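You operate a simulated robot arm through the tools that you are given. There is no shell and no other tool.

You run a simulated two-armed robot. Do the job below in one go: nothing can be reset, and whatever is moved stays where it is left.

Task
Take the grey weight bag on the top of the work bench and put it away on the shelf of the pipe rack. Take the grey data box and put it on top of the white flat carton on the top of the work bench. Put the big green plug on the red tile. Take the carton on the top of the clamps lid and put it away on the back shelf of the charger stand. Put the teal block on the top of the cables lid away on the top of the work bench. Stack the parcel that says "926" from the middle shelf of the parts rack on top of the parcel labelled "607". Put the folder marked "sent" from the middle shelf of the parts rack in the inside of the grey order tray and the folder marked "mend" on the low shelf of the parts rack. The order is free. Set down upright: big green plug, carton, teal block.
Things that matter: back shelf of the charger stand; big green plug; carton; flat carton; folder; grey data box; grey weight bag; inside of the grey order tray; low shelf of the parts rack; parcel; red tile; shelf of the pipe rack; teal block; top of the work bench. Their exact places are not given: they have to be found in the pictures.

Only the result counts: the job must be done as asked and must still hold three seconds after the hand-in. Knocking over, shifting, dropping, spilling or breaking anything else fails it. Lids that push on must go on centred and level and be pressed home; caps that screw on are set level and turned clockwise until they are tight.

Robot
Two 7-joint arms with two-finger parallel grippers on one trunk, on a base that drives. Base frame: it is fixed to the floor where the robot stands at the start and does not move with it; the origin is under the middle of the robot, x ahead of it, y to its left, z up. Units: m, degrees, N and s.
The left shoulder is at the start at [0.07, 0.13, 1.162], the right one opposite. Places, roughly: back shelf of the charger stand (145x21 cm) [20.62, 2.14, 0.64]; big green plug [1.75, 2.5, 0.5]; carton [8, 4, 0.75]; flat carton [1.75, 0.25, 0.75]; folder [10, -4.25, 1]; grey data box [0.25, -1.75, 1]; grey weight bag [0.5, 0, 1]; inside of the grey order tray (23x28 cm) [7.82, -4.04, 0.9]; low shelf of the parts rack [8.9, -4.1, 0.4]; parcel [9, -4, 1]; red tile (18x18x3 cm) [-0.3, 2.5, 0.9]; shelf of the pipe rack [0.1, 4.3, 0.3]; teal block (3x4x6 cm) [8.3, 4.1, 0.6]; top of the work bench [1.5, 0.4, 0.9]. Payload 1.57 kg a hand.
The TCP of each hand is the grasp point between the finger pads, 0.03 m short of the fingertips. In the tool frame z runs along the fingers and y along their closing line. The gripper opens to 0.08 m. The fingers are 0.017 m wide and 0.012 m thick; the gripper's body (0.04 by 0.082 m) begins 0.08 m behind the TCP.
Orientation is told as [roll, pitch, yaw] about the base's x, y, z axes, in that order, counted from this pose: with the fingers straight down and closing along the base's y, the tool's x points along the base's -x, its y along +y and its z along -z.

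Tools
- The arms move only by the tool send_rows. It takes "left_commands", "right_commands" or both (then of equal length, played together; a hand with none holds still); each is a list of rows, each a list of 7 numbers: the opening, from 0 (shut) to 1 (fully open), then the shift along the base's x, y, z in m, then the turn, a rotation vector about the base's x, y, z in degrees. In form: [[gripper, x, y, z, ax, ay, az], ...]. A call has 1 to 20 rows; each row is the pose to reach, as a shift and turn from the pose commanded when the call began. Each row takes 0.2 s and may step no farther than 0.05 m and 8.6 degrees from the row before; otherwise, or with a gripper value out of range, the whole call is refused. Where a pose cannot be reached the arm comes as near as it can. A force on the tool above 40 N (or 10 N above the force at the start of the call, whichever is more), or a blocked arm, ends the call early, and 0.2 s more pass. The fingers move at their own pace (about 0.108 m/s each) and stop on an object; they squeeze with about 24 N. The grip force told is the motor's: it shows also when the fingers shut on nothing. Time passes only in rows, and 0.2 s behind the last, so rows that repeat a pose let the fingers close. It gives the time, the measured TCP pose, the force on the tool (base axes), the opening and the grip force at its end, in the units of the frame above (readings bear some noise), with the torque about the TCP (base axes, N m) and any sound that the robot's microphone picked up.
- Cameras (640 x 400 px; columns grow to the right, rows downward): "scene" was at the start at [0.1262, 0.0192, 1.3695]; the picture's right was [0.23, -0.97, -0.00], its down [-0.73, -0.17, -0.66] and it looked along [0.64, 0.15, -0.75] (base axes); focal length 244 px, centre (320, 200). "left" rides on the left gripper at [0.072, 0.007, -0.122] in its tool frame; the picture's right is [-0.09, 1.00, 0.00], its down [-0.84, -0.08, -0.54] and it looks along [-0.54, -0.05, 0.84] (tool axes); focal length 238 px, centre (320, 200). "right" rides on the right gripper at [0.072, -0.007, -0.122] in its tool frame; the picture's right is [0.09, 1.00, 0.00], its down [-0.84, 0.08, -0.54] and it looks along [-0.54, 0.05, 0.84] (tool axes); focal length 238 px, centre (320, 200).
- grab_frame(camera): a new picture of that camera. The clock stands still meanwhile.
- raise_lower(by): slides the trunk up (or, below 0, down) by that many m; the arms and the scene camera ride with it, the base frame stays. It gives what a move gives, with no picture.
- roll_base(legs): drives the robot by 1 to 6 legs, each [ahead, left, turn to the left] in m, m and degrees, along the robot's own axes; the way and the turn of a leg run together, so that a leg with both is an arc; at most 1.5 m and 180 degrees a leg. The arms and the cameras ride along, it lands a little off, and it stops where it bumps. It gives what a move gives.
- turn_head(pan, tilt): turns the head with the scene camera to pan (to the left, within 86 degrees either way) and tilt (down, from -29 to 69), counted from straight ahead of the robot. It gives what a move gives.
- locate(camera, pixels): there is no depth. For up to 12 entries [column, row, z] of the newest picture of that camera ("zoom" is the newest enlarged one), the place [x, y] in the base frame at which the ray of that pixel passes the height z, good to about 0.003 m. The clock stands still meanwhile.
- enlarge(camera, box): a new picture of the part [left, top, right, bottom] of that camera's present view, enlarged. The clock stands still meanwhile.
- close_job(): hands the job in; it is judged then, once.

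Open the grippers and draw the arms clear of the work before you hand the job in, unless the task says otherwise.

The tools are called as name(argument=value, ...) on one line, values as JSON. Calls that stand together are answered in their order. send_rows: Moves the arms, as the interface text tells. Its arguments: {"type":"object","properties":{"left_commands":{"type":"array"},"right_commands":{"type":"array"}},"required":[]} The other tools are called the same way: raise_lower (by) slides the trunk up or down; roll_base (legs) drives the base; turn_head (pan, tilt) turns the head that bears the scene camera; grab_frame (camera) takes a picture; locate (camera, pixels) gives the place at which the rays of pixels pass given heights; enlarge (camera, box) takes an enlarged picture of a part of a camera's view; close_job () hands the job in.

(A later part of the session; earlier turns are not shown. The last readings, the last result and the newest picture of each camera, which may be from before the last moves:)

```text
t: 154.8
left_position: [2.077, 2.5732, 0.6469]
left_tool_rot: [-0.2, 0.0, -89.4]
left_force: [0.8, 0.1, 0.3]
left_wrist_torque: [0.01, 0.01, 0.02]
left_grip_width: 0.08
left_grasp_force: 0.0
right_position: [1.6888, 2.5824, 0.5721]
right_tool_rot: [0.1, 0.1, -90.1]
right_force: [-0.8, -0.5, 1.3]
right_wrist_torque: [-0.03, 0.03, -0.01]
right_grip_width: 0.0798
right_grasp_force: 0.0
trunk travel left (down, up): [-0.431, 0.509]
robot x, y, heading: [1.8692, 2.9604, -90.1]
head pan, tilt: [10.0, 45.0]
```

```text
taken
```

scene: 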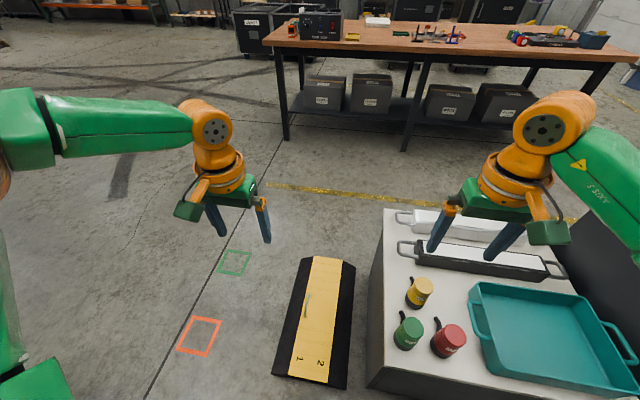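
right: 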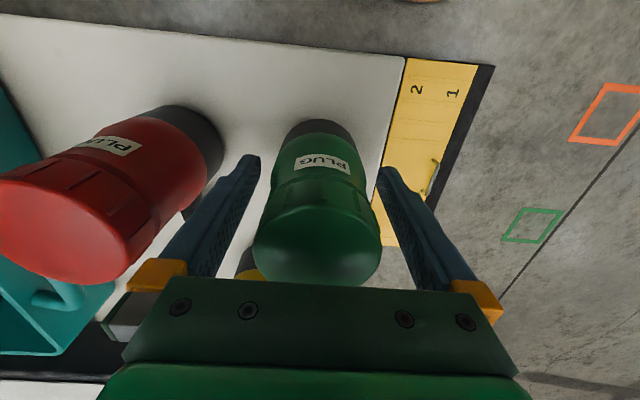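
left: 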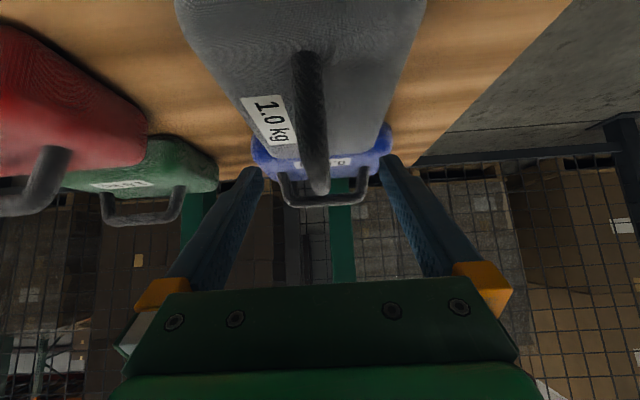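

The plug is between the fingers without contact. I close on it.

send_rows(right_commands=[[0.6, 0, 0, 0, 0, 0, 0], [0.3, 0, 0, 0, 0, 0, 0], [0, 0, 0, 0, 0, 0, 0], [0, 0, 0, 0, 0, 0, 0], [0, 0, 0, 0, 0, 0, 0]])

send_rows(right_commands=[[0, 0, 0, 0.01, 0, 0, 0], [0, 0, 0, 0.03, 0, 0, 0], [0, 0, 0, 0.03, 0, 0, 0]])

grab_frame(camera="right")

```text
t: 156.0
left_position: [2.0765, 2.5724, 0.6464]
left_tool_rot: [-0.2, 0.1, -89.4]
left_force: [0.1, -0.5, -0.5]
left_wrist_torque: [0.0, 0.01, -0.03]
left_grip_width: 0.0799
left_grasp_force: 0.0
right_position: [1.6904, 2.5827, 0.5713]
right_tool_rot: [-0.1, 0.1, -90.1]
right_force: [-0.4, 0.8, -1.0]
right_wrist_torque: [0.01, 0.01, -0.03]
right_grip_width: 0.056
right_grasp_force: 24.7
trunk travel left (down, up): [-0.431, 0.509]
robot x, y, heading: [1.8694, 2.9602, -89.9]
head pan, tilt: [10.0, 45.0]
```

```text
t: 156.8
left_position: [2.0768, 2.5734, 0.6456]
left_tool_rot: [-0.2, 0.0, -89.4]
left_force: [-0.6, 0.2, -0.3]
left_wrist_torque: [0.02, 0.0, 0.0]
left_grip_width: 0.0801
left_grasp_force: 0.0
right_position: [1.6888, 2.5828, 0.6019]
right_tool_rot: [0.2, 0.1, -89.9]
right_force: [0.6, 0.3, -3.0]
right_wrist_torque: [-0.01, -0.01, 0.02]
right_grip_width: 0.0562
right_grasp_force: 24.0
trunk travel left (down, up): [-0.431, 0.509]
robot x, y, heading: [1.8675, 2.9601, -89.9]
head pan, tilt: [10.0, 45.0]
```

```text
taken
```

right: 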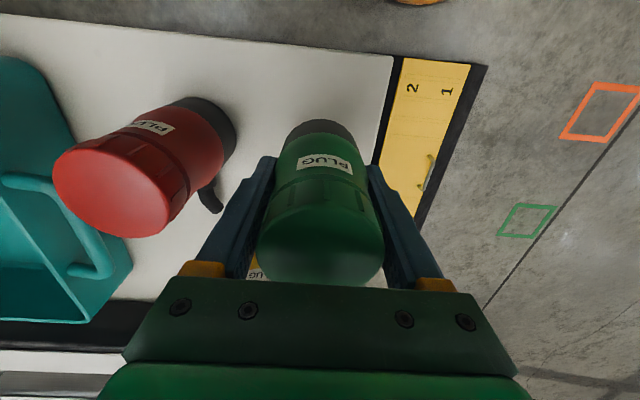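

Plug lifted (56 mm grip, ≈3 N). I raise the trunk, back off to y≈3.3 and sidestep along behind the counter towards x≈-0.1.

raise_lower(by=0.4)

roll_base(legs=[[-0.36, 0, 0], [0, -1.2, 0], [0, -0.8, 0]])

turn_head(pan=-10, tilt=40)

grab_frame(camera="scene")

```text
t: 160.6
left_position: [2.077, 2.5724, 1.046]
left_tool_rot: [-0.3, 0.1, -89.4]
left_force: [0.6, -0.3, 0.1]
left_wrist_torque: [0.02, 0.01, -0.01]
left_grip_width: 0.0801
left_grasp_force: 0.1
right_position: [1.6891, 2.5818, 1.0009]
right_tool_rot: [0.0, 0.1, -89.9]
right_force: [0.4, 0.8, -3.1]
right_wrist_torque: [0.01, 0.03, 0.0]
right_grip_width: 0.0561
right_grasp_force: 23.5
trunk travel left (down, up): [-0.831, 0.109]
robot x, y, heading: [1.8668, 2.9567, -89.9]
head pan, tilt: [10.0, 45.0]
```

```text
t: 172.5
left_position: [0.0875, 2.935, 1.0455]
left_tool_rot: [-0.2, 0.0, -89.6]
left_force: [0.7, 0.2, -0.4]
left_wrist_torque: [0.0, 0.02, -0.02]
left_grip_width: 0.0798
left_grasp_force: 0.1
right_position: [-0.3007, 2.9442, 1.0021]
right_tool_rot: [0.0, 0.2, -90.1]
right_force: [0.4, 0.3, -2.9]
right_wrist_torque: [0.01, 0.06, 0.01]
right_grip_width: 0.0561
right_grasp_force: 24.3
trunk travel left (down, up): [-0.831, 0.109]
robot x, y, heading: [-0.1212, 3.3224, -90.0]
head pan, tilt: [10.0, 45.0]
```

```text
t: 173.3
left_position: [0.0855, 2.9333, 1.0463]
left_tool_rot: [-0.2, 0.0, -89.4]
left_force: [-0.4, 0.5, 0.7]
left_wrist_torque: [0.04, -0.03, -0.03]
left_grip_width: 0.0802
left_grasp_force: 0.1
right_position: [-0.3016, 2.9455, 1.0015]
right_tool_rot: [0.0, 0.1, -90.2]
right_force: [0.2, 0.5, -3.7]
right_wrist_torque: [-0.04, 0.02, 0.0]
right_grip_width: 0.0563
right_grasp_force: 23.9
trunk travel left (down, up): [-0.831, 0.109]
robot x, y, heading: [-0.1187, 3.3213, -90.1]
head pan, tilt: [-10.0, 40.0]
```

```text
taken
```

scene: 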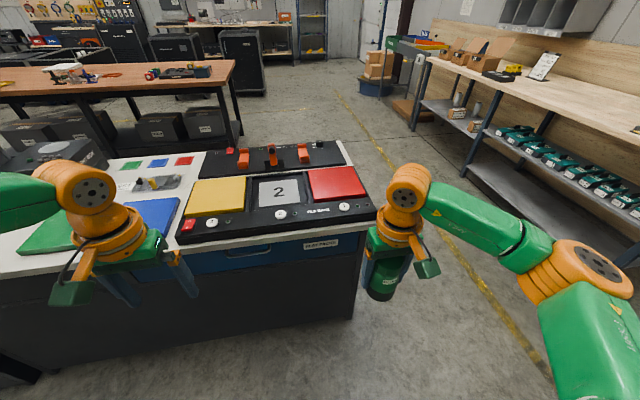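

The red tile is at (336,183) beside the grey "2" and yellow tiles in a dark tray. I enlarge to get its corners.

enlarge(camera="scene", box=[280, 140, 400, 230])

locate(camera="zoom", pixels=[[320, 200, 0.9], [320, 200, 0.95]])

grab_frame(camera="right")

```text
4.44 times, centred on (340, 185) of scene
```

zoom: 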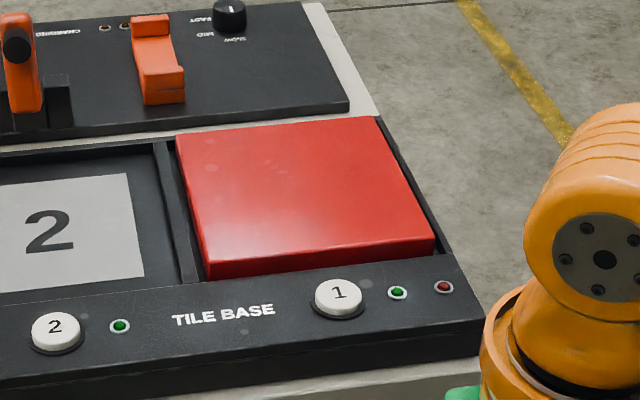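

```text
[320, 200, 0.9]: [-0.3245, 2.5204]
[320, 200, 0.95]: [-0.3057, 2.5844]
```

```text
taken
```

right: 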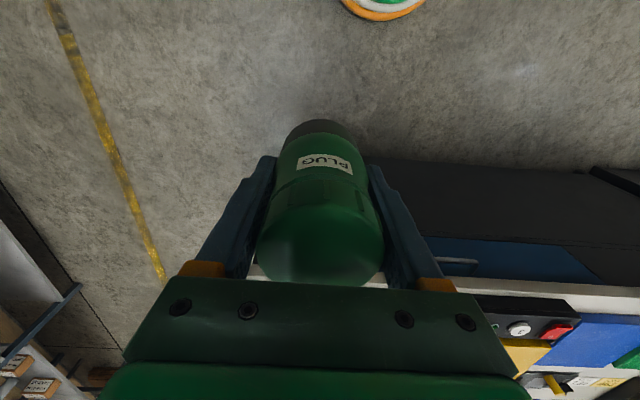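

I size the tile: its top corners in the zoom are (177,135), (378,117), (434,238), (205,262); the height at which its side is 0.18 m tells z.

enlarge(camera="scene", box=[280, 140, 400, 230])

locate(camera="zoom", pixels=[[177, 135, 0.88], [378, 117, 0.88], [434, 238, 0.88], [205, 262, 0.88], [177, 135, 0.93], [378, 117, 0.93], [434, 238, 0.93], [205, 262, 0.93], [298, 184, 0.9], [298, 184, 0.93]])

```text
4.44 times, centred on (340, 185) of scene
```

zoom: 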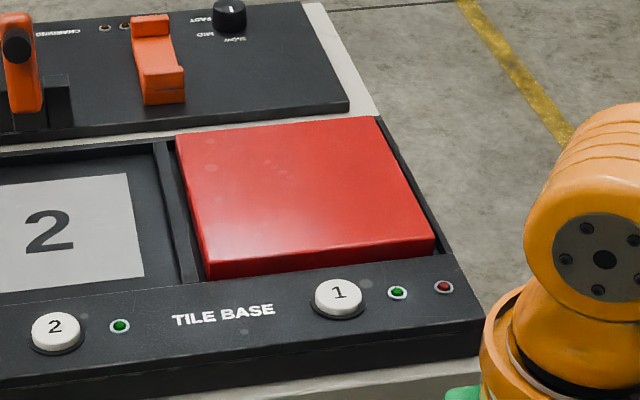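

```text
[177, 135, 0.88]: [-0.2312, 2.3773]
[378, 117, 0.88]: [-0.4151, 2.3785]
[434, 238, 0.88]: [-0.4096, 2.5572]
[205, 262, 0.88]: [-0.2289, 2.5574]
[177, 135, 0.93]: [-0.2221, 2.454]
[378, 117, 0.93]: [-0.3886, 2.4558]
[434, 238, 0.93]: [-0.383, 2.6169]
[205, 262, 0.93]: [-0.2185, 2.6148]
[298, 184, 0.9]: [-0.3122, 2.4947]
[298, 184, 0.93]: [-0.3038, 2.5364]
```

The tile top is at z≈0.882 (0.18 m sides), centre (-0.322,2.468). The counter's back edge is at y≈2.67, so I extend the right arm to 0.44 m ahead first.

send_rows(right_commands=[[0, -0.01, -0.03, 0.01, 0, 0, 0], [0, -0.02, -0.06, 0.02, 0, 0, 0], [0, -0.02, -0.07, 0.02, 0, 0, 0]])

roll_base(legs=[[0.25, 0, 0]])

grab_frame(camera="scene")

grab_frame(camera="right")

```text
t: 174.1
left_position: [0.0861, 2.934, 1.0455]
left_tool_rot: [-0.2, -0.1, -89.5]
left_force: [0.7, -0.5, -0.4]
left_wrist_torque: [0.02, 0.02, -0.03]
left_grip_width: 0.08
left_grasp_force: 0.1
right_position: [-0.3213, 2.8744, 1.0213]
right_tool_rot: [0.0, 0.0, -90.2]
right_force: [-0.2, 0.2, -2.9]
right_wrist_torque: [-0.05, 0.01, -0.01]
right_grip_width: 0.0563
right_grasp_force: 23.9
trunk travel left (down, up): [-0.831, 0.109]
robot x, y, heading: [-0.1222, 3.3224, -89.8]
head pan, tilt: [-10.0, 40.0]
```

```text
t: 175.9
left_position: [0.0843, 2.684, 1.0484]
left_tool_rot: [-0.3, -0.2, -89.5]
left_force: [-0.2, 0.0, 0.0]
left_wrist_torque: [-0.01, 0.02, -0.02]
left_grip_width: 0.0799
left_grasp_force: 0.1
right_position: [-0.3221, 2.626, 1.0235]
right_tool_rot: [0.1, 0.0, -90.2]
right_force: [-0.4, 1.3, -2.9]
right_wrist_torque: [-0.01, -0.02, 0.04]
right_grip_width: 0.056
right_grasp_force: 23.9
trunk travel left (down, up): [-0.831, 0.109]
robot x, y, heading: [-0.1217, 3.0709, -90.0]
head pan, tilt: [-10.0, 40.0]
```

```text
taken
```

scene: 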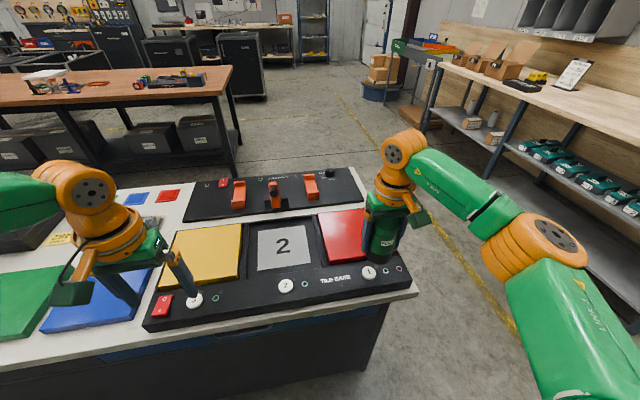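

```text
taken
```

right: 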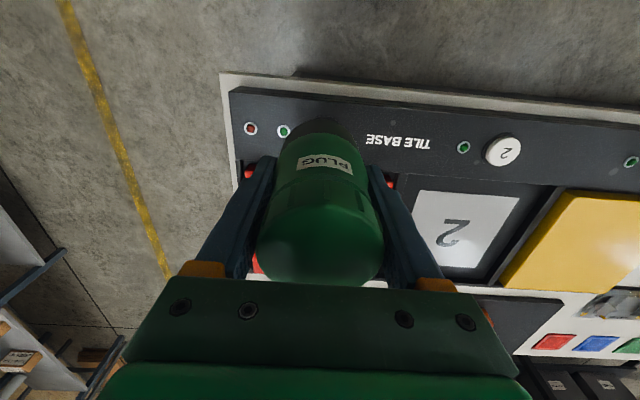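

Half way. I roll the last 0.145 m, stopping with the base front ≈4 cm from the counter.

roll_base(legs=[[0.14, 0, 0]])

turn_head(pan=-20, tilt=55)

grab_frame(camera="scene")

grab_frame(camera="right")

```text
t: 177.3
left_position: [0.0841, 2.5447, 1.0477]
left_tool_rot: [-0.1, -0.3, -89.6]
left_force: [0.2, 0.5, 0.2]
left_wrist_torque: [-0.01, 0.02, 0.01]
left_grip_width: 0.0799
left_grasp_force: 0.0
right_position: [-0.3233, 2.4851, 1.0242]
right_tool_rot: [0.2, 0.0, -90.2]
right_force: [-0.2, 0.2, -2.5]
right_wrist_torque: [-0.01, 0.03, -0.01]
right_grip_width: 0.0562
right_grasp_force: 24.2
trunk travel left (down, up): [-0.831, 0.109]
robot x, y, heading: [-0.1199, 2.9322, -90.3]
head pan, tilt: [-10.0, 40.0]
```

```text
t: 178.0
left_position: [0.084, 2.5414, 1.0446]
left_tool_rot: [-0.2, 0.0, -89.6]
left_force: [-0.2, -0.3, -1.0]
left_wrist_torque: [-0.03, 0.0, 0.01]
left_grip_width: 0.08
left_grasp_force: 0.1
right_position: [-0.3233, 2.4828, 1.021]
right_tool_rot: [0.1, 0.1, -90.3]
right_force: [0.0, -0.3, -3.1]
right_wrist_torque: [-0.02, 0.01, 0.0]
right_grip_width: 0.0562
right_grasp_force: 23.8
trunk travel left (down, up): [-0.831, 0.109]
robot x, y, heading: [-0.1175, 2.9274, -90.2]
head pan, tilt: [-20.0, 55.0]
```

```text
taken
```

scene: 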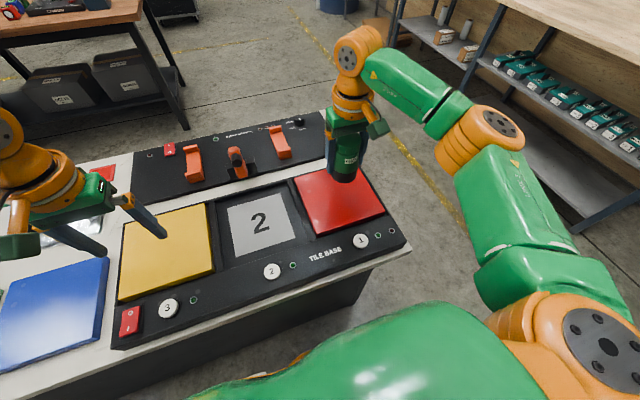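

```text
taken
```

right: 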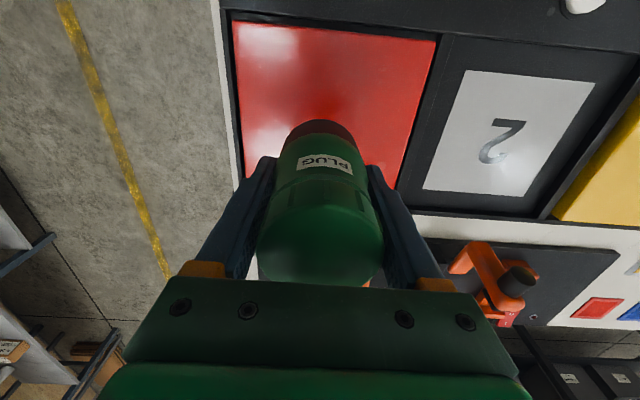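

The red tile lies right under the plug. I verify with tile corners from the right camera, then lower by arm in steps to near contact (expected TCP z≈0.954).

locate(camera="right", pixels=[[233, 22, 0.882], [437, 38, 0.882], [397, 190, 0.882]])

send_rows(right_commands=[[0, 0, -0.005, -0.025, 0, 0, 0], [0, 0, -0.01, -0.045, 0, 0, 0], [0, 0, -0.01, -0.055, 0, 0, 0], [0, 0, -0.01, -0.055, 0, 0, 0]])

grab_frame(camera="right")

```text
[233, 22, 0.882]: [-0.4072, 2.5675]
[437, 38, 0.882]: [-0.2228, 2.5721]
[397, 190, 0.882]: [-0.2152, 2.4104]
```

```text
t: 179.0
left_position: [0.0845, 2.5421, 1.0463]
left_tool_rot: [-0.2, 0.0, -89.6]
left_force: [0.5, 0.5, 0.4]
left_wrist_torque: [0.0, -0.04, 0.01]
left_grip_width: 0.08
left_grasp_force: 0.0
right_position: [-0.3232, 2.4728, 0.9671]
right_tool_rot: [0.0, 0.0, -90.3]
right_force: [0.8, -0.4, -2.9]
right_wrist_torque: [0.02, 0.0, -0.02]
right_grip_width: 0.0562
right_grasp_force: 24.2
trunk travel left (down, up): [-0.831, 0.109]
robot x, y, heading: [-0.1179, 2.9295, -90.2]
head pan, tilt: [-20.0, 55.0]
```

```text
taken
```

right: 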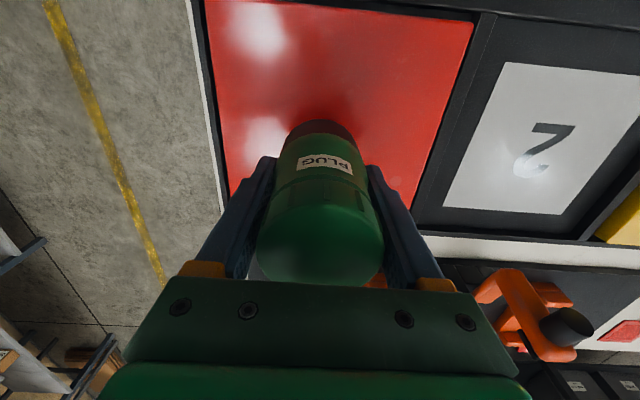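

Well centred (TCP (-0.323,2.473)). I lower in 3 mm steps until the force changes.

send_rows(right_commands=[[0, 0, 0, -0.004, 0, 0, 0], [0, 0, 0, -0.007, 0, 0, 0], [0, 0, 0, -0.01, 0, 0, 0]])

```text
t: 179.8
left_position: [0.084, 2.5412, 1.0462]
left_tool_rot: [-0.2, 0.1, -89.5]
left_force: [0.6, 0.3, -0.1]
left_wrist_torque: [0.0, 0.05, -0.01]
left_grip_width: 0.0801
left_grasp_force: 0.0
right_position: [-0.3239, 2.4735, 0.9573]
right_tool_rot: [-0.1, 0.1, -90.2]
right_force: [0.6, -0.3, -2.9]
right_wrist_torque: [0.01, 0.01, 0.02]
right_grip_width: 0.056
right_grasp_force: 24.1
trunk travel left (down, up): [-0.831, 0.109]
robot x, y, heading: [-0.1204, 2.9323, -90.1]
head pan, tilt: [-20.0, 55.0]
```

send_rows(right_commands=[[0, 0, 0, -0.002, 0, 0, 0], [0, 0, 0, -0.004, 0, 0, 0], [0, 0, 0, -0.006, 0, 0, 0]])

```text
t: 180.6
left_position: [0.0855, 2.5409, 1.0454]
left_tool_rot: [-0.2, 0.0, -89.6]
left_force: [-0.9, 1.5, 0.0]
left_wrist_torque: [0.0, -0.05, 0.03]
left_grip_width: 0.0802
left_grasp_force: 0.1
right_position: [-0.3237, 2.4723, 0.9492]
right_tool_rot: [0.0, 0.1, -90.3]
right_force: [-0.3, -0.6, -2.9]
right_wrist_torque: [0.0, -0.01, -0.01]
right_grip_width: 0.0559
right_grasp_force: 23.7
trunk travel left (down, up): [-0.831, 0.109]
robot x, y, heading: [-0.1214, 2.9336, -90.1]
head pan, tilt: [-20.0, 55.0]
```

No contact at z 0.949 yet; I continue in 2–3 mm steps.

send_rows(right_commands=[[0, 0, 0, -0.002, 0, 0, 0], [0, 0, 0, -0.004, 0, 0, 0]])

send_rows(right_commands=[[0, 0, 0, -0.002, 0, 0, 0], [0, 0, 0, -0.004, 0, 0, 0]])

```text
t: 181.2
left_position: [0.0842, 2.5429, 1.0452]
left_tool_rot: [-0.3, 0.0, -89.6]
left_force: [0.4, -0.4, -0.4]
left_wrist_torque: [0.0, 0.01, 0.01]
left_grip_width: 0.0802
left_grasp_force: 0.0
right_position: [-0.3239, 2.4738, 0.946]
right_tool_rot: [0.1, 0.1, -90.3]
right_force: [-1.4, 0.3, -4.0]
right_wrist_torque: [0.05, 0.0, 0.0]
right_grip_width: 0.056
right_grasp_force: 23.5
trunk travel left (down, up): [-0.831, 0.109]
robot x, y, heading: [-0.121, 2.9304, -90.1]
head pan, tilt: [-20.0, 55.0]
```

```text
t: 181.8
left_position: [0.0865, 2.5438, 1.0463]
left_tool_rot: [-0.2, -0.1, -89.6]
left_force: [0.2, 0.7, 0.7]
left_wrist_torque: [0.01, -0.01, 0.01]
left_grip_width: 0.0801
left_grasp_force: 0.0
right_position: [-0.3229, 2.4749, 0.9456]
right_tool_rot: [0.1, -0.2, -90.3]
right_force: [-2.9, -6.3, 14.7]
right_wrist_torque: [0.18, 0.19, 0.08]
right_grip_width: 0.0562
right_grasp_force: 24.8
trunk travel left (down, up): [-0.831, 0.109]
robot x, y, heading: [-0.1199, 2.9334, -90.1]
head pan, tilt: [-20.0, 55.0]
```

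Contact (+15 N at z 0.9456): the plug stands on the tile. I relieve slightly, open, and then rise straight up.

send_rows(right_commands=[[0, 0, 0, 0.002, 0, 0, 0], [0.75, 0, 0, 0.002, 0, 0, 0], [1, 0, 0, 0.002, 0, 0, 0], [1, 0, 0, 0.002, 0, 0, 0], [1, 0, 0, 0.002, 0, 0, 0]])

grab_frame(camera="right")

```text
t: 183.0
left_position: [0.085, 2.5422, 1.0474]
left_tool_rot: [-0.1, 0.0, -89.5]
left_force: [-1.0, -0.6, -0.2]
left_wrist_torque: [0.0, -0.02, -0.05]
left_grip_width: 0.0802
left_grasp_force: 0.1
right_position: [-0.3237, 2.4735, 0.946]
right_tool_rot: [0.0, 0.1, -90.3]
right_force: [0.3, 0.5, -0.6]
right_wrist_torque: [-0.01, 0.01, -0.02]
right_grip_width: 0.0799
right_grasp_force: 0.2
trunk travel left (down, up): [-0.831, 0.109]
robot x, y, heading: [-0.122, 2.9303, -90.4]
head pan, tilt: [-20.0, 55.0]
```

```text
taken
```

right: 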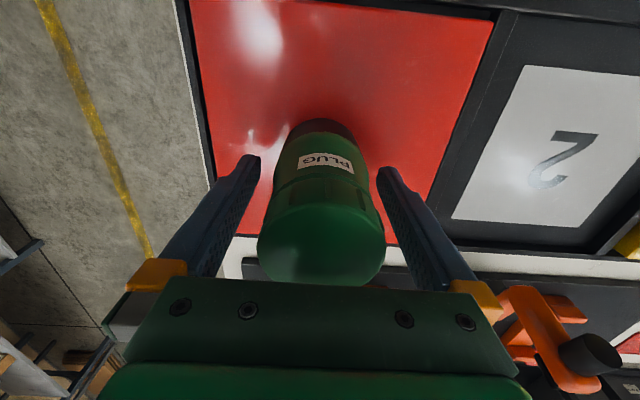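

The plug stands freely. I raise with the trunk 0.105 m so the fingertips clear its top, then back away.

raise_lower(by=0.105)

send_rows(right_commands=[[1, 0, 0, 0.02, 0, 0, 0], [1, 0, 0.01, 0.04, 0, 0, 0]])

grab_frame(camera="right")

grab_frame(camera="scene")

```text
t: 184.4
left_position: [0.0847, 2.5417, 1.1508]
left_tool_rot: [-0.1, 0.0, -89.6]
left_force: [0.8, -0.3, 0.4]
left_wrist_torque: [-0.01, 0.04, -0.03]
left_grip_width: 0.08
left_grasp_force: 0.0
right_position: [-0.3233, 2.474, 1.0491]
right_tool_rot: [-0.1, 0.1, -90.3]
right_force: [-0.6, 0.1, 0.9]
right_wrist_torque: [-0.01, -0.01, 0.0]
right_grip_width: 0.0801
right_grasp_force: 0.0
trunk travel left (down, up): [-0.936, 0.004]
robot x, y, heading: [-0.1231, 2.9283, -90.3]
head pan, tilt: [-20.0, 55.0]
```

```text
t: 185.0
left_position: [0.0855, 2.5433, 1.1515]
left_tool_rot: [-0.2, -0.1, -89.7]
left_force: [0.3, -0.1, -0.5]
left_wrist_torque: [-0.04, 0.02, -0.03]
left_grip_width: 0.08
left_grasp_force: 0.1
right_position: [-0.3244, 2.4846, 1.0904]
right_tool_rot: [0.1, 0.1, -90.4]
right_force: [-0.6, 0.7, 1.0]
right_wrist_torque: [-0.04, -0.01, 0.01]
right_grip_width: 0.0799
right_grasp_force: 0.1
trunk travel left (down, up): [-0.936, 0.004]
robot x, y, heading: [-0.1206, 2.9294, -90.2]
head pan, tilt: [-20.0, 55.0]
```

```text
taken
```

right: 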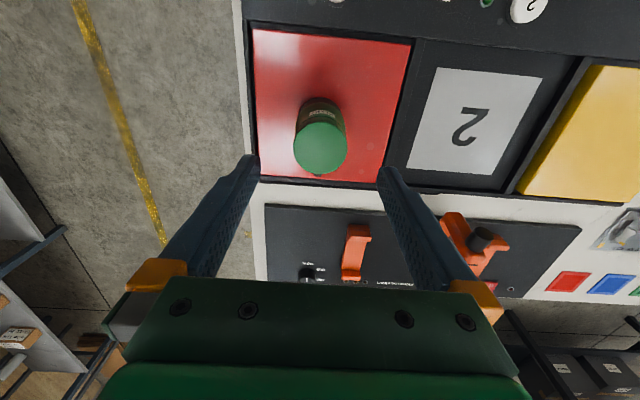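

```text
taken
```

scene: 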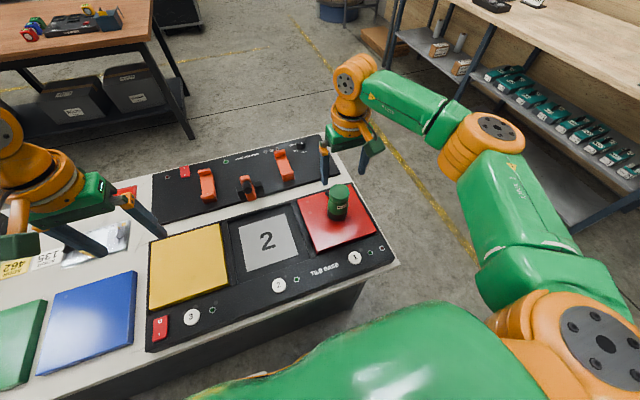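

The plug stands upright on the red tile. Next the grey data box near (0.25,-1.75): I back off, go around the counter's west end and drive south, then look.

roll_base(legs=[[-0.4, 0, 0.2], [0, -1.0, 0], [1.5, 0, 0], [1.5, 0, 0]])

turn_head(pan=20, tilt=30)

grab_frame(camera="scene")

```text
t: 206.2
left_position: [-0.9058, -0.0347, 1.1516]
left_tool_rot: [-0.3, -0.1, -89.1]
left_force: [0.0, -0.9, -0.4]
left_wrist_torque: [-0.03, -0.01, 0.01]
left_grip_width: 0.0799
left_grasp_force: 0.1
right_position: [-1.3118, -0.0961, 1.0898]
right_tool_rot: [0.1, 0.0, -89.9]
right_force: [-0.1, -0.5, -0.5]
right_wrist_torque: [-0.01, 0.02, -0.01]
right_grip_width: 0.0799
right_grasp_force: 0.0
trunk travel left (down, up): [-0.936, 0.004]
robot x, y, heading: [-1.1132, 0.3462, -89.9]
head pan, tilt: [-20.0, 55.0]
```

```text
t: 207.3
left_position: [-0.9051, -0.0359, 1.1508]
left_tool_rot: [-0.2, 0.1, -89.1]
left_force: [0.2, 1.4, -1.2]
left_wrist_torque: [0.02, 0.0, -0.03]
left_grip_width: 0.0799
left_grasp_force: 0.0
right_position: [-1.3127, -0.0964, 1.0898]
right_tool_rot: [0.0, 0.0, -89.9]
right_force: [0.5, -0.7, 0.2]
right_wrist_torque: [-0.03, 0.02, 0.0]
right_grip_width: 0.0801
right_grasp_force: 0.1
trunk travel left (down, up): [-0.936, 0.004]
robot x, y, heading: [-1.1121, 0.3508, -89.7]
head pan, tilt: [20.0, 30.0]
```

```text
taken
```

scene: 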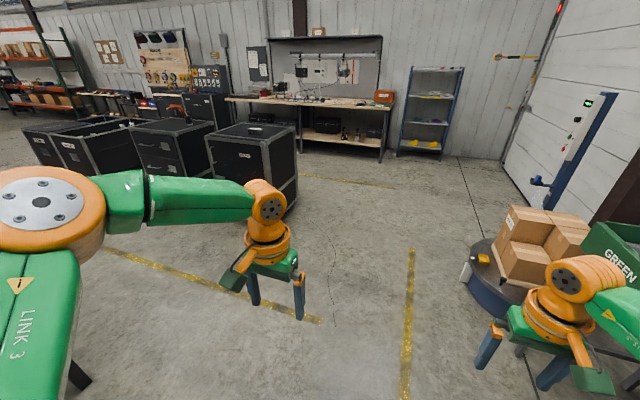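

The FRONT case is at (253,160) with the data box on top near (255,130). I enlarge it.

enlarge(camera="scene", box=[190, 100, 320, 230])

locate(camera="scene", pixels=[[272, 212, 0], [297, 190, 0], [206, 133, 0.9], [262, 145, 0.9], [297, 128, 0.9], [245, 123, 0.9], [255, 131, 0.9], [468, 285, 0.05], [500, 310, 0.05]])

```text
3.08 times, centred on (255, 165) of scene
```

zoom: 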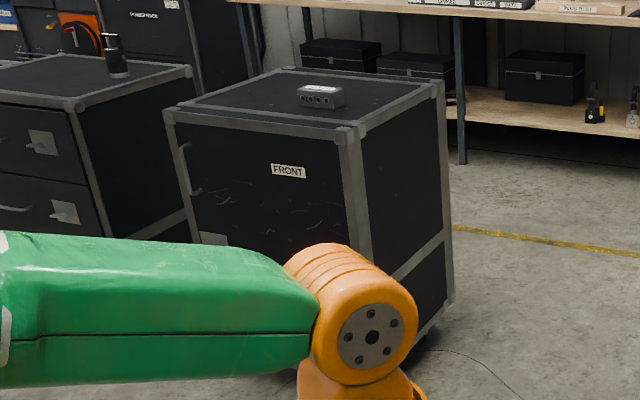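

```text
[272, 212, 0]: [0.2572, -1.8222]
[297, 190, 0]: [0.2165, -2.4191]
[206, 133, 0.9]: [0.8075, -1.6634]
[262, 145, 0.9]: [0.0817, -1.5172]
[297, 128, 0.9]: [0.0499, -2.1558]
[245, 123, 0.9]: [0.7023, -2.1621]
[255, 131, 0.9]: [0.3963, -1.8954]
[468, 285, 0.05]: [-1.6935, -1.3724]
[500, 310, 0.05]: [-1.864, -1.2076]
```

I drive to about (0.2,-0.85), facing the case, and look closer.

roll_base(legs=[[1.2, 0, 0], [0, 1.3, 0]])

turn_head(pan=5, tilt=40)

grab_frame(camera="scene")

```text
t: 219.4
left_position: [0.3885, -1.229, 1.151]
left_tool_rot: [-0.1, 0.1, -89.1]
left_force: [-0.7, -0.2, 1.0]
left_wrist_torque: [0.02, 0.0, 0.01]
left_grip_width: 0.0799
left_grasp_force: 0.1
right_position: [-0.019, -1.2906, 1.0898]
right_tool_rot: [0.1, 0.1, -89.7]
right_force: [-0.3, -0.2, 0.4]
right_wrist_torque: [0.0, 0.0, -0.02]
right_grip_width: 0.0799
right_grasp_force: 0.1
trunk travel left (down, up): [-0.936, 0.004]
robot x, y, heading: [0.1805, -0.8447, -89.7]
head pan, tilt: [20.0, 30.0]
```

```text
t: 220.2
left_position: [0.3885, -1.2291, 1.151]
left_tool_rot: [-0.3, 0.0, -89.2]
left_force: [0.0, 0.4, -0.5]
left_wrist_torque: [0.0, -0.01, -0.01]
left_grip_width: 0.0802
left_grasp_force: 0.1
right_position: [-0.0178, -1.2908, 1.0893]
right_tool_rot: [0.0, 0.0, -89.6]
right_force: [0.6, -1.2, -0.3]
right_wrist_torque: [-0.01, 0.0, -0.01]
right_grip_width: 0.0799
right_grasp_force: 0.1
trunk travel left (down, up): [-0.936, 0.004]
robot x, y, heading: [0.1833, -0.8454, -89.7]
head pan, tilt: [5.0, 40.0]
```

```text
taken
```

scene: 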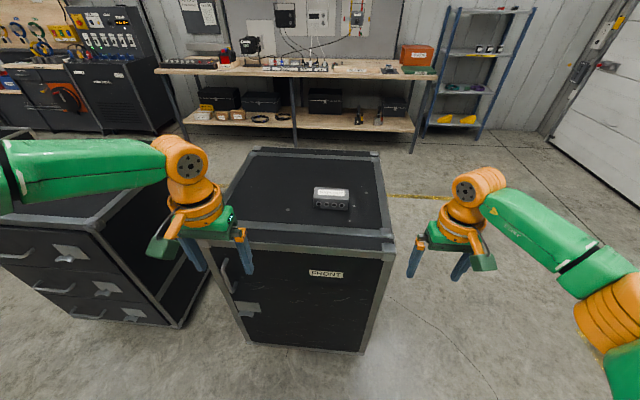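

The data box is at (331,197) on the case top. I enlarge and triangulate it and the case edges.

enlarge(camera="scene", box=[260, 140, 400, 270])

locate(camera="zoom", pixels=[[274, 208, 0.85], [372, 216, 0.85], [274, 208, 0.95], [372, 216, 0.95], [282, 166, 0.95], [372, 174, 0.95], [282, 166, 0.9], [372, 174, 0.9]])

locate(camera="scene", pixels=[[195, 234, 0.85], [392, 250, 0.85], [379, 155, 0.85], [253, 150, 0.85], [248, 341, 0], [361, 350, 0]])

```text
3.08 times, centred on (330, 205) of scene
```

zoom: 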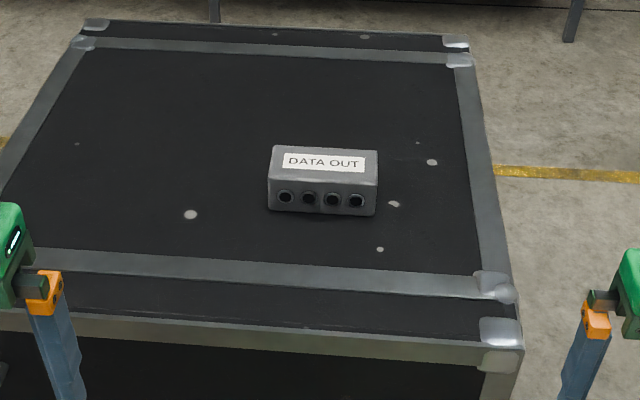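

```text
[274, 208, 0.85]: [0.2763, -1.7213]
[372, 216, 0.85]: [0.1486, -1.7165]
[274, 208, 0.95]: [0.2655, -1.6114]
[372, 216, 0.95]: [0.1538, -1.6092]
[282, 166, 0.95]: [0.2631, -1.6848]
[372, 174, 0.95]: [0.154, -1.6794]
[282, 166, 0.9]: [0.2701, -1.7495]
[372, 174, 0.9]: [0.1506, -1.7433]
```

```text
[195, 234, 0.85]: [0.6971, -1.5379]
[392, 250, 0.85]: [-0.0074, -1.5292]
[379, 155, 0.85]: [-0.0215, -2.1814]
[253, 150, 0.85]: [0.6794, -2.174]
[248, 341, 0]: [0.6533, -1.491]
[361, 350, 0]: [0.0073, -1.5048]
```

The case top is z≈0.88, front face y≈-1.5; the box ("DATA OUT") is about 0.12 m wide along x. I'll grip it across its depth (along y), so I turn the right hand by -90° and get the box corners.

locate(camera="zoom", pixels=[[275, 146, 0.925], [378, 151, 0.925], [268, 180, 0.925], [376, 188, 0.925], [268, 208, 0.88], [375, 216, 0.88]])

send_rows(right_commands=[[1, 0, 0, 0, 0, 0, -8.5], [1, 0, 0, 0, 0, 0, -17], [1, 0, 0, 0, 0, 0, -25.5], [1, 0, 0, 0, 0, 0, -34], [1, 0, 0, 0, 0, 0, -42.5], [1, 0, 0, 0, 0, 0, -51], [1, 0, 0, 0, 0, 0, -59.5], [1, 0, 0, 0, 0, 0, -68], [1, 0, 0, 0, 0, 0, -76.5], [1, 0, 0, 0, 0, 0, -85], [1, 0, 0, 0, 0, 0, -90.4]])

raise_lower(by=-0.1)

```text
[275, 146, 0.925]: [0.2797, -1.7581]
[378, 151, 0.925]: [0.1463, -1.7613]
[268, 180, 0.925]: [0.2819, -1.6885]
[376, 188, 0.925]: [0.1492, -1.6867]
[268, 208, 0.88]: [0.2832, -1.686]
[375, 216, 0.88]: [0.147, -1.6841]
```

```text
t: 222.6
left_position: [0.3895, -1.2297, 1.1526]
left_tool_rot: [-0.3, 0.0, -89.1]
left_force: [-0.6, 0.3, 0.3]
left_wrist_torque: [0.0, 0.0, -0.02]
left_grip_width: 0.0798
left_grasp_force: 0.1
right_position: [-0.02, -1.2918, 1.0899]
right_tool_rot: [0.0, -0.1, 179.7]
right_force: [-0.6, 0.0, -1.0]
right_wrist_torque: [-0.02, -0.04, -0.02]
right_grip_width: 0.0801
right_grasp_force: 0.1
trunk travel left (down, up): [-0.936, 0.004]
robot x, y, heading: [0.179, -0.8465, -90.0]
head pan, tilt: [5.0, 40.0]
```

```text
t: 223.9
left_position: [0.3886, -1.2288, 1.051]
left_tool_rot: [-0.1, 0.0, -89.1]
left_force: [-1.2, 0.2, -0.4]
left_wrist_torque: [0.01, 0.02, 0.02]
left_grip_width: 0.08
left_grasp_force: 0.1
right_position: [-0.0185, -1.2913, 0.9898]
right_tool_rot: [0.0, -0.1, 179.9]
right_force: [-0.3, 0.3, 1.0]
right_wrist_torque: [0.0, -0.01, -0.02]
right_grip_width: 0.0799
right_grasp_force: 0.0
trunk travel left (down, up): [-0.836, 0.104]
robot x, y, heading: [0.1767, -0.8456, -89.5]
head pan, tilt: [5.0, 40.0]
```

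The box is ≈0.135 (x) × 0.073 (y) × 0.045, centre (0.2145,-1.7235); the 0.08 opening leaves little margin, so I'll align carefully. I sidestep left 0.23 and roll ahead 0.40 (base front stays ≈4 cm off the case).

roll_base(legs=[[0, 0.23, 0], [0.4, 0, 0]])

grab_frame(camera="right")

turn_head(pan=-10, tilt=55)

grab_frame(camera="scene")

```text
t: 227.8
left_position: [0.6207, -1.6154, 1.0501]
left_tool_rot: [-0.3, 0.0, -89.2]
left_force: [0.3, -0.8, 0.6]
left_wrist_torque: [0.03, -0.02, 0.03]
left_grip_width: 0.0801
left_grasp_force: 0.0
right_position: [0.2147, -1.6746, 0.989]
right_tool_rot: [-0.2, 0.1, 179.7]
right_force: [-0.1, 0.0, -0.2]
right_wrist_torque: [0.02, -0.01, -0.01]
right_grip_width: 0.0801
right_grasp_force: 0.0
trunk travel left (down, up): [-0.836, 0.104]
robot x, y, heading: [0.4136, -1.2266, -89.8]
head pan, tilt: [5.0, 40.0]
stopped in leg 2: the robot was blocked; the commanded pose is now the measured one
```

```text
taken
```

right: 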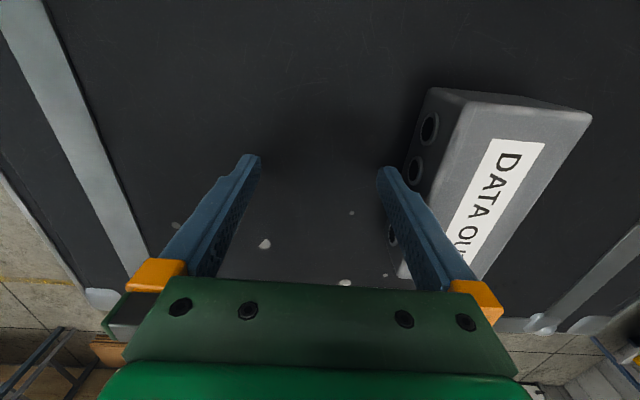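

```text
t: 228.6
left_position: [0.6215, -1.6139, 1.0512]
left_tool_rot: [-0.3, -0.1, -89.2]
left_force: [-0.2, -0.3, 0.0]
left_wrist_torque: [-0.02, -0.02, 0.0]
left_grip_width: 0.0796
left_grasp_force: 0.0
right_position: [0.2134, -1.6736, 0.99]
right_tool_rot: [0.0, 0.0, 179.7]
right_force: [0.5, 0.1, 0.1]
right_wrist_torque: [0.0, -0.01, 0.0]
right_grip_width: 0.0799
right_grasp_force: 0.1
trunk travel left (down, up): [-0.836, 0.104]
robot x, y, heading: [0.4126, -1.2266, -89.6]
head pan, tilt: [-10.0, 55.0]
```

```text
taken
```

scene: 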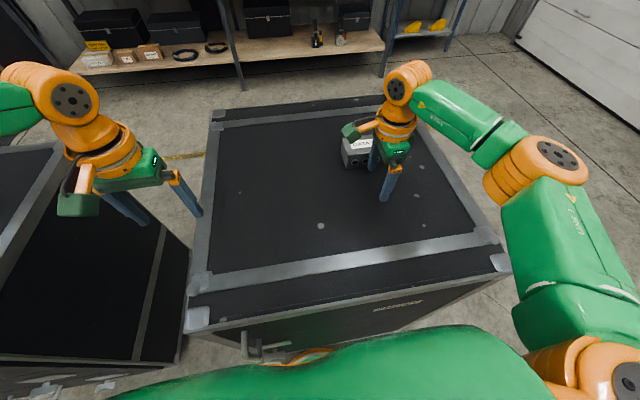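

The base was blocked at y=-1.227 (door handle), leaving the box out of reach from this side. I back off and instead approach from the case's west side facing +x, where the closing direction is natural; first back off and turn the hand back.

roll_base(legs=[[-0.3, 0, 0], [0, -0.95, 0]])

send_rows(right_commands=[[1, 0, 0, 0, 0, 0, 8.5], [1, 0, 0, 0, 0, 0, 17], [1, 0, 0, 0, 0, 0, 25.5], [1, 0, 0, 0, 0, 0, 34], [1, 0, 0, 0, 0, 0, 42.5], [1, 0, 0, 0, 0, 0, 51], [1, 0, 0, 0, 0, 0, 59.5], [1, 0, 0, 0, 0, 0, 68], [1, 0, 0, 0, 0, 0, 76.5], [1, 0, 0, 0, 0, 0, 85], [1, 0, 0, 0, 0, 0, 90.3]])

roll_base(legs=[[0, 0, 89.6], [0, -0.6, 0]])

turn_head(pan=-10, tilt=45)

grab_frame(camera="scene")

```text
t: 235.2
left_position: [-0.3306, -1.3193, 1.0518]
left_tool_rot: [-0.3, 0.0, -89.1]
left_force: [0.3, -0.3, -0.1]
left_wrist_torque: [0.01, -0.01, 0.02]
left_grip_width: 0.0798
left_grasp_force: 0.0
right_position: [-0.7399, -1.3816, 0.9905]
right_tool_rot: [0.0, 0.0, 180.0]
right_force: [-0.5, -1.0, -0.8]
right_wrist_torque: [-0.01, -0.02, 0.02]
right_grip_width: 0.0799
right_grasp_force: 0.0
trunk travel left (down, up): [-0.836, 0.104]
robot x, y, heading: [-0.5414, -0.9352, -89.5]
head pan, tilt: [-10.0, 55.0]
```

```text
t: 237.6
left_position: [-0.3325, -1.3189, 1.0508]
left_tool_rot: [-0.2, -0.1, -89.0]
left_force: [0.8, 0.2, 0.1]
left_wrist_torque: [-0.03, -0.01, -0.02]
left_grip_width: 0.0802
left_grasp_force: 0.1
right_position: [-0.7403, -1.3823, 0.9902]
right_tool_rot: [0.0, -0.1, -89.5]
right_force: [0.5, 0.5, 0.4]
right_wrist_torque: [-0.03, 0.02, 0.01]
right_grip_width: 0.0801
right_grasp_force: 0.1
trunk travel left (down, up): [-0.836, 0.104]
robot x, y, heading: [-0.5403, -0.9366, -89.2]
head pan, tilt: [-10.0, 55.0]
```

```text
t: 244.8
left_position: [-0.1579, -1.3343, 1.0512]
left_tool_rot: [-0.3, -0.1, 0.1]
left_force: [0.3, -0.9, 0.6]
left_wrist_torque: [0.0, 0.02, 0.01]
left_grip_width: 0.0804
left_grasp_force: 0.0
right_position: [-0.1014, -1.7434, 0.9915]
right_tool_rot: [0.0, 0.1, -0.6]
right_force: [-0.2, 0.4, -0.5]
right_wrist_torque: [-0.03, -0.01, 0.0]
right_grip_width: 0.0803
right_grasp_force: 0.0
trunk travel left (down, up): [-0.836, 0.104]
robot x, y, heading: [-0.5498, -1.5398, -0.6]
head pan, tilt: [-10.0, 55.0]
```

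```text
t: 245.5
left_position: [-0.1589, -1.3361, 1.0518]
left_tool_rot: [-0.2, -0.1, 0.2]
left_force: [0.8, 0.4, -0.5]
left_wrist_torque: [-0.01, -0.03, 0.0]
left_grip_width: 0.08
left_grasp_force: 0.2
right_position: [-0.1016, -1.7456, 0.9907]
right_tool_rot: [0.1, 0.0, -0.6]
right_force: [-0.6, -0.3, 0.1]
right_wrist_torque: [0.0, -0.01, -0.01]
right_grip_width: 0.0798
right_grasp_force: 0.0
trunk travel left (down, up): [-0.836, 0.104]
robot x, y, heading: [-0.5468, -1.5358, -0.2]
head pan, tilt: [-10.0, 45.0]
```

```text
taken
```

scene: 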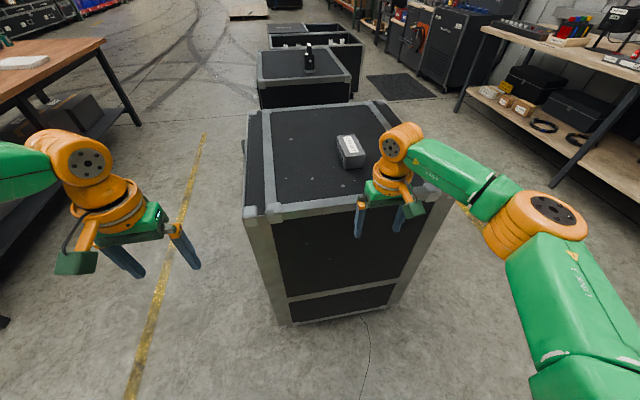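

From the west the box at (350,150) is well accessible. I enlarge for precise corners.

enlarge(camera="scene", box=[310, 110, 400, 190])

locate(camera="scene", pixels=[[244, 212, 0.88], [447, 185, 0.88], [285, 322, 0], [395, 308, 0]])

```text
5.00 times, centred on (355, 150) of scene
```

zoom: 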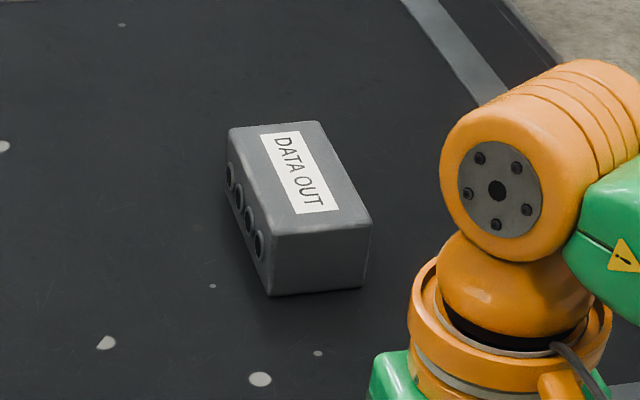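

```text
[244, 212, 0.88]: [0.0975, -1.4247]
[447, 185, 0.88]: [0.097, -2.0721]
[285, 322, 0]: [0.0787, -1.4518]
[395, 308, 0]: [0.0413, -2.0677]
```

The case bottom isn't at floor level (castors), so I triangulate the box itself between the north and west views.

locate(camera="zoom", pixels=[[268, 295, 0.8], [362, 288, 0.8], [268, 295, 0.84], [362, 288, 0.84], [268, 295, 0.88], [362, 288, 0.88], [272, 233, 0.88], [372, 222, 0.88], [230, 128, 0.88], [316, 122, 0.88], [272, 233, 0.92], [372, 222, 0.92]])

```text
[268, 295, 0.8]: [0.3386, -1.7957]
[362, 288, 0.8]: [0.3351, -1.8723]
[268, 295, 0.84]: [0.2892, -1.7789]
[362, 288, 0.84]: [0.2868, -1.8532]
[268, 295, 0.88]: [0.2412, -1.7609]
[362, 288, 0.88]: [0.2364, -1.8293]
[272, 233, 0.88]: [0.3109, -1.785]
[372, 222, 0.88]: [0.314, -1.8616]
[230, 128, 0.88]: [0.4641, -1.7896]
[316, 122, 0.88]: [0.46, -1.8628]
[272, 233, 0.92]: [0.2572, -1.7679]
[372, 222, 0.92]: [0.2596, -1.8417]
```

The views disagree because my finger pushed the box while bumping; the case top is really z≈0.95 (box ≈0.11×0.06×0.045, now centred near (0.21,-1.76)). I raise the right hand 7 cm before going in, then look from above.

send_rows(right_commands=[[1, 0, 0, 0.04, 0, 0, 0], [1, 0, -0.007, 0.08, 0, 0, 0], [1, 0, -0.014, 0.09, 0, 0, 0]])

roll_base(legs=[[0.26, 0, 0.3]])

grab_frame(camera="right")

turn_head(pan=-20, tilt=55)

grab_frame(camera="scene")

```text
t: 246.3
left_position: [-0.1579, -1.3368, 1.0512]
left_tool_rot: [-0.2, -0.1, 0.0]
left_force: [0.3, 0.0, 0.7]
left_wrist_torque: [-0.01, 0.01, -0.02]
left_grip_width: 0.0799
left_grasp_force: 0.1
right_position: [-0.1021, -1.759, 1.0808]
right_tool_rot: [0.1, 0.0, -0.6]
right_force: [-0.3, -0.1, 1.6]
right_wrist_torque: [0.02, -0.01, -0.02]
right_grip_width: 0.0802
right_grasp_force: 0.1
trunk travel left (down, up): [-0.836, 0.104]
robot x, y, heading: [-0.547, -1.5417, -0.5]
head pan, tilt: [-10.0, 45.0]
```

```text
t: 248.2
left_position: [0.0957, -1.3366, 1.0524]
left_tool_rot: [-0.2, -0.1, 0.3]
left_force: [-0.3, 0.0, 0.5]
left_wrist_torque: [-0.02, -0.01, 0.02]
left_grip_width: 0.08
left_grasp_force: 0.1
right_position: [0.1535, -1.7589, 1.0805]
right_tool_rot: [-0.1, -0.1, -0.4]
right_force: [0.7, 0.0, -0.3]
right_wrist_torque: [-0.02, 0.02, -0.05]
right_grip_width: 0.08
right_grasp_force: 0.0
trunk travel left (down, up): [-0.836, 0.104]
robot x, y, heading: [-0.2883, -1.5429, -0.3]
head pan, tilt: [-10.0, 45.0]
```

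```text
taken
```

right: 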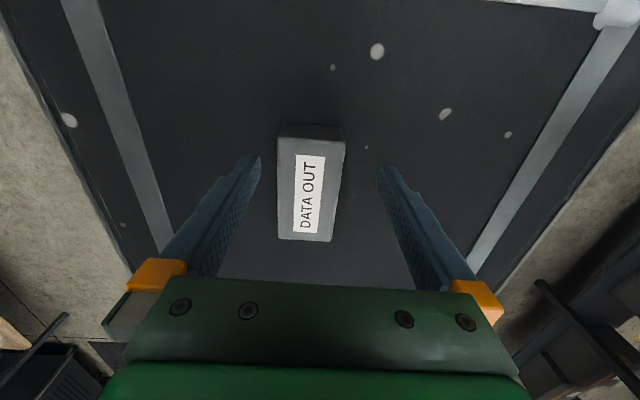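

```text
t: 248.9
left_position: [0.099, -1.3364, 1.0523]
left_tool_rot: [-0.2, -0.1, 0.4]
left_force: [0.3, -0.4, 0.0]
left_wrist_torque: [0.01, 0.01, -0.02]
left_grip_width: 0.0801
left_grasp_force: 0.1
right_position: [0.1549, -1.759, 1.08]
right_tool_rot: [0.0, 0.0, -0.4]
right_force: [0.0, 1.1, 0.7]
right_wrist_torque: [0.01, -0.04, 0.02]
right_grip_width: 0.0799
right_grasp_force: 0.1
trunk travel left (down, up): [-0.836, 0.104]
robot x, y, heading: [-0.2902, -1.5365, -0.3]
head pan, tilt: [-20.0, 55.0]
```

```text
taken
```

scene: 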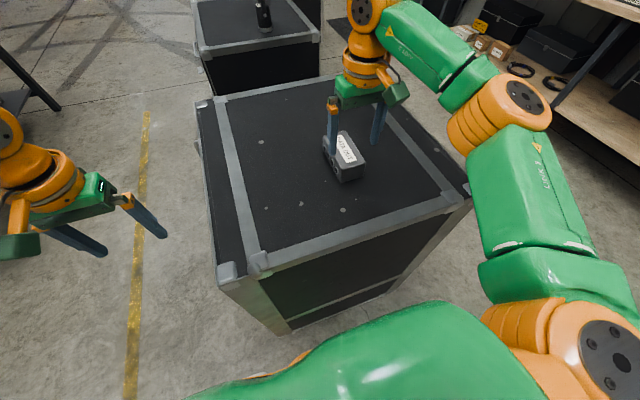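

The box sits just ahead between the fingers' lines. I triangulate its label centre: right (309,193), scene (346,149), and its corners.

locate(camera="right", pixels=[[309, 193, 0.96], [309, 193, 0.98], [309, 193, 1.0], [281, 138, 0.99], [344, 140, 0.99], [333, 243, 0.99], [279, 240, 0.99]])

enlarge(camera="scene", box=[310, 110, 390, 200])

```text
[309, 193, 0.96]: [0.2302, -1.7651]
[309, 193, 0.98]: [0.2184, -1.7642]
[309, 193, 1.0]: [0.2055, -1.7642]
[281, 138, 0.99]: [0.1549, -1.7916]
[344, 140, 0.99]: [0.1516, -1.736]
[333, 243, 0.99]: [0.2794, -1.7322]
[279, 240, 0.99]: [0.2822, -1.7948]
```

```text
4.44 times, centred on (350, 155) of scene
```

zoom: 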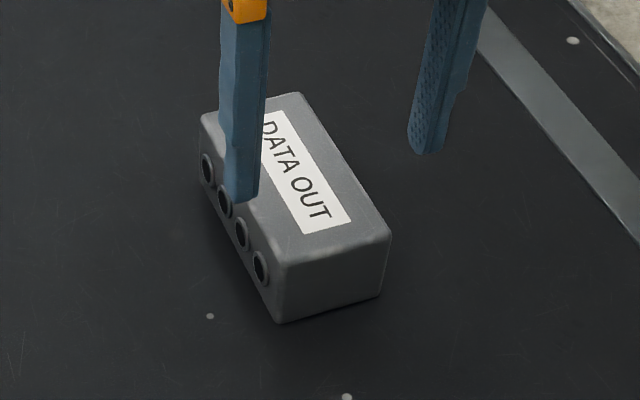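

locate(camera="zoom", pixels=[[305, 172, 0.96], [305, 172, 0.98], [305, 172, 1.0], [285, 265, 0.99], [391, 237, 0.99], [280, 322, 0.95], [381, 294, 0.95], [285, 265, 0.97], [391, 237, 0.97]])

```text
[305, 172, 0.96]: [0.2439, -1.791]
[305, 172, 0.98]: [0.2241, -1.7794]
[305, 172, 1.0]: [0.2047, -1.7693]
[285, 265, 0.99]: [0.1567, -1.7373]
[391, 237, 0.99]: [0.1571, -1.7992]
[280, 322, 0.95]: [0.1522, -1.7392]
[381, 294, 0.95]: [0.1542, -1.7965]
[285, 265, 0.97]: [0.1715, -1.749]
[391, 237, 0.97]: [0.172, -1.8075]
```

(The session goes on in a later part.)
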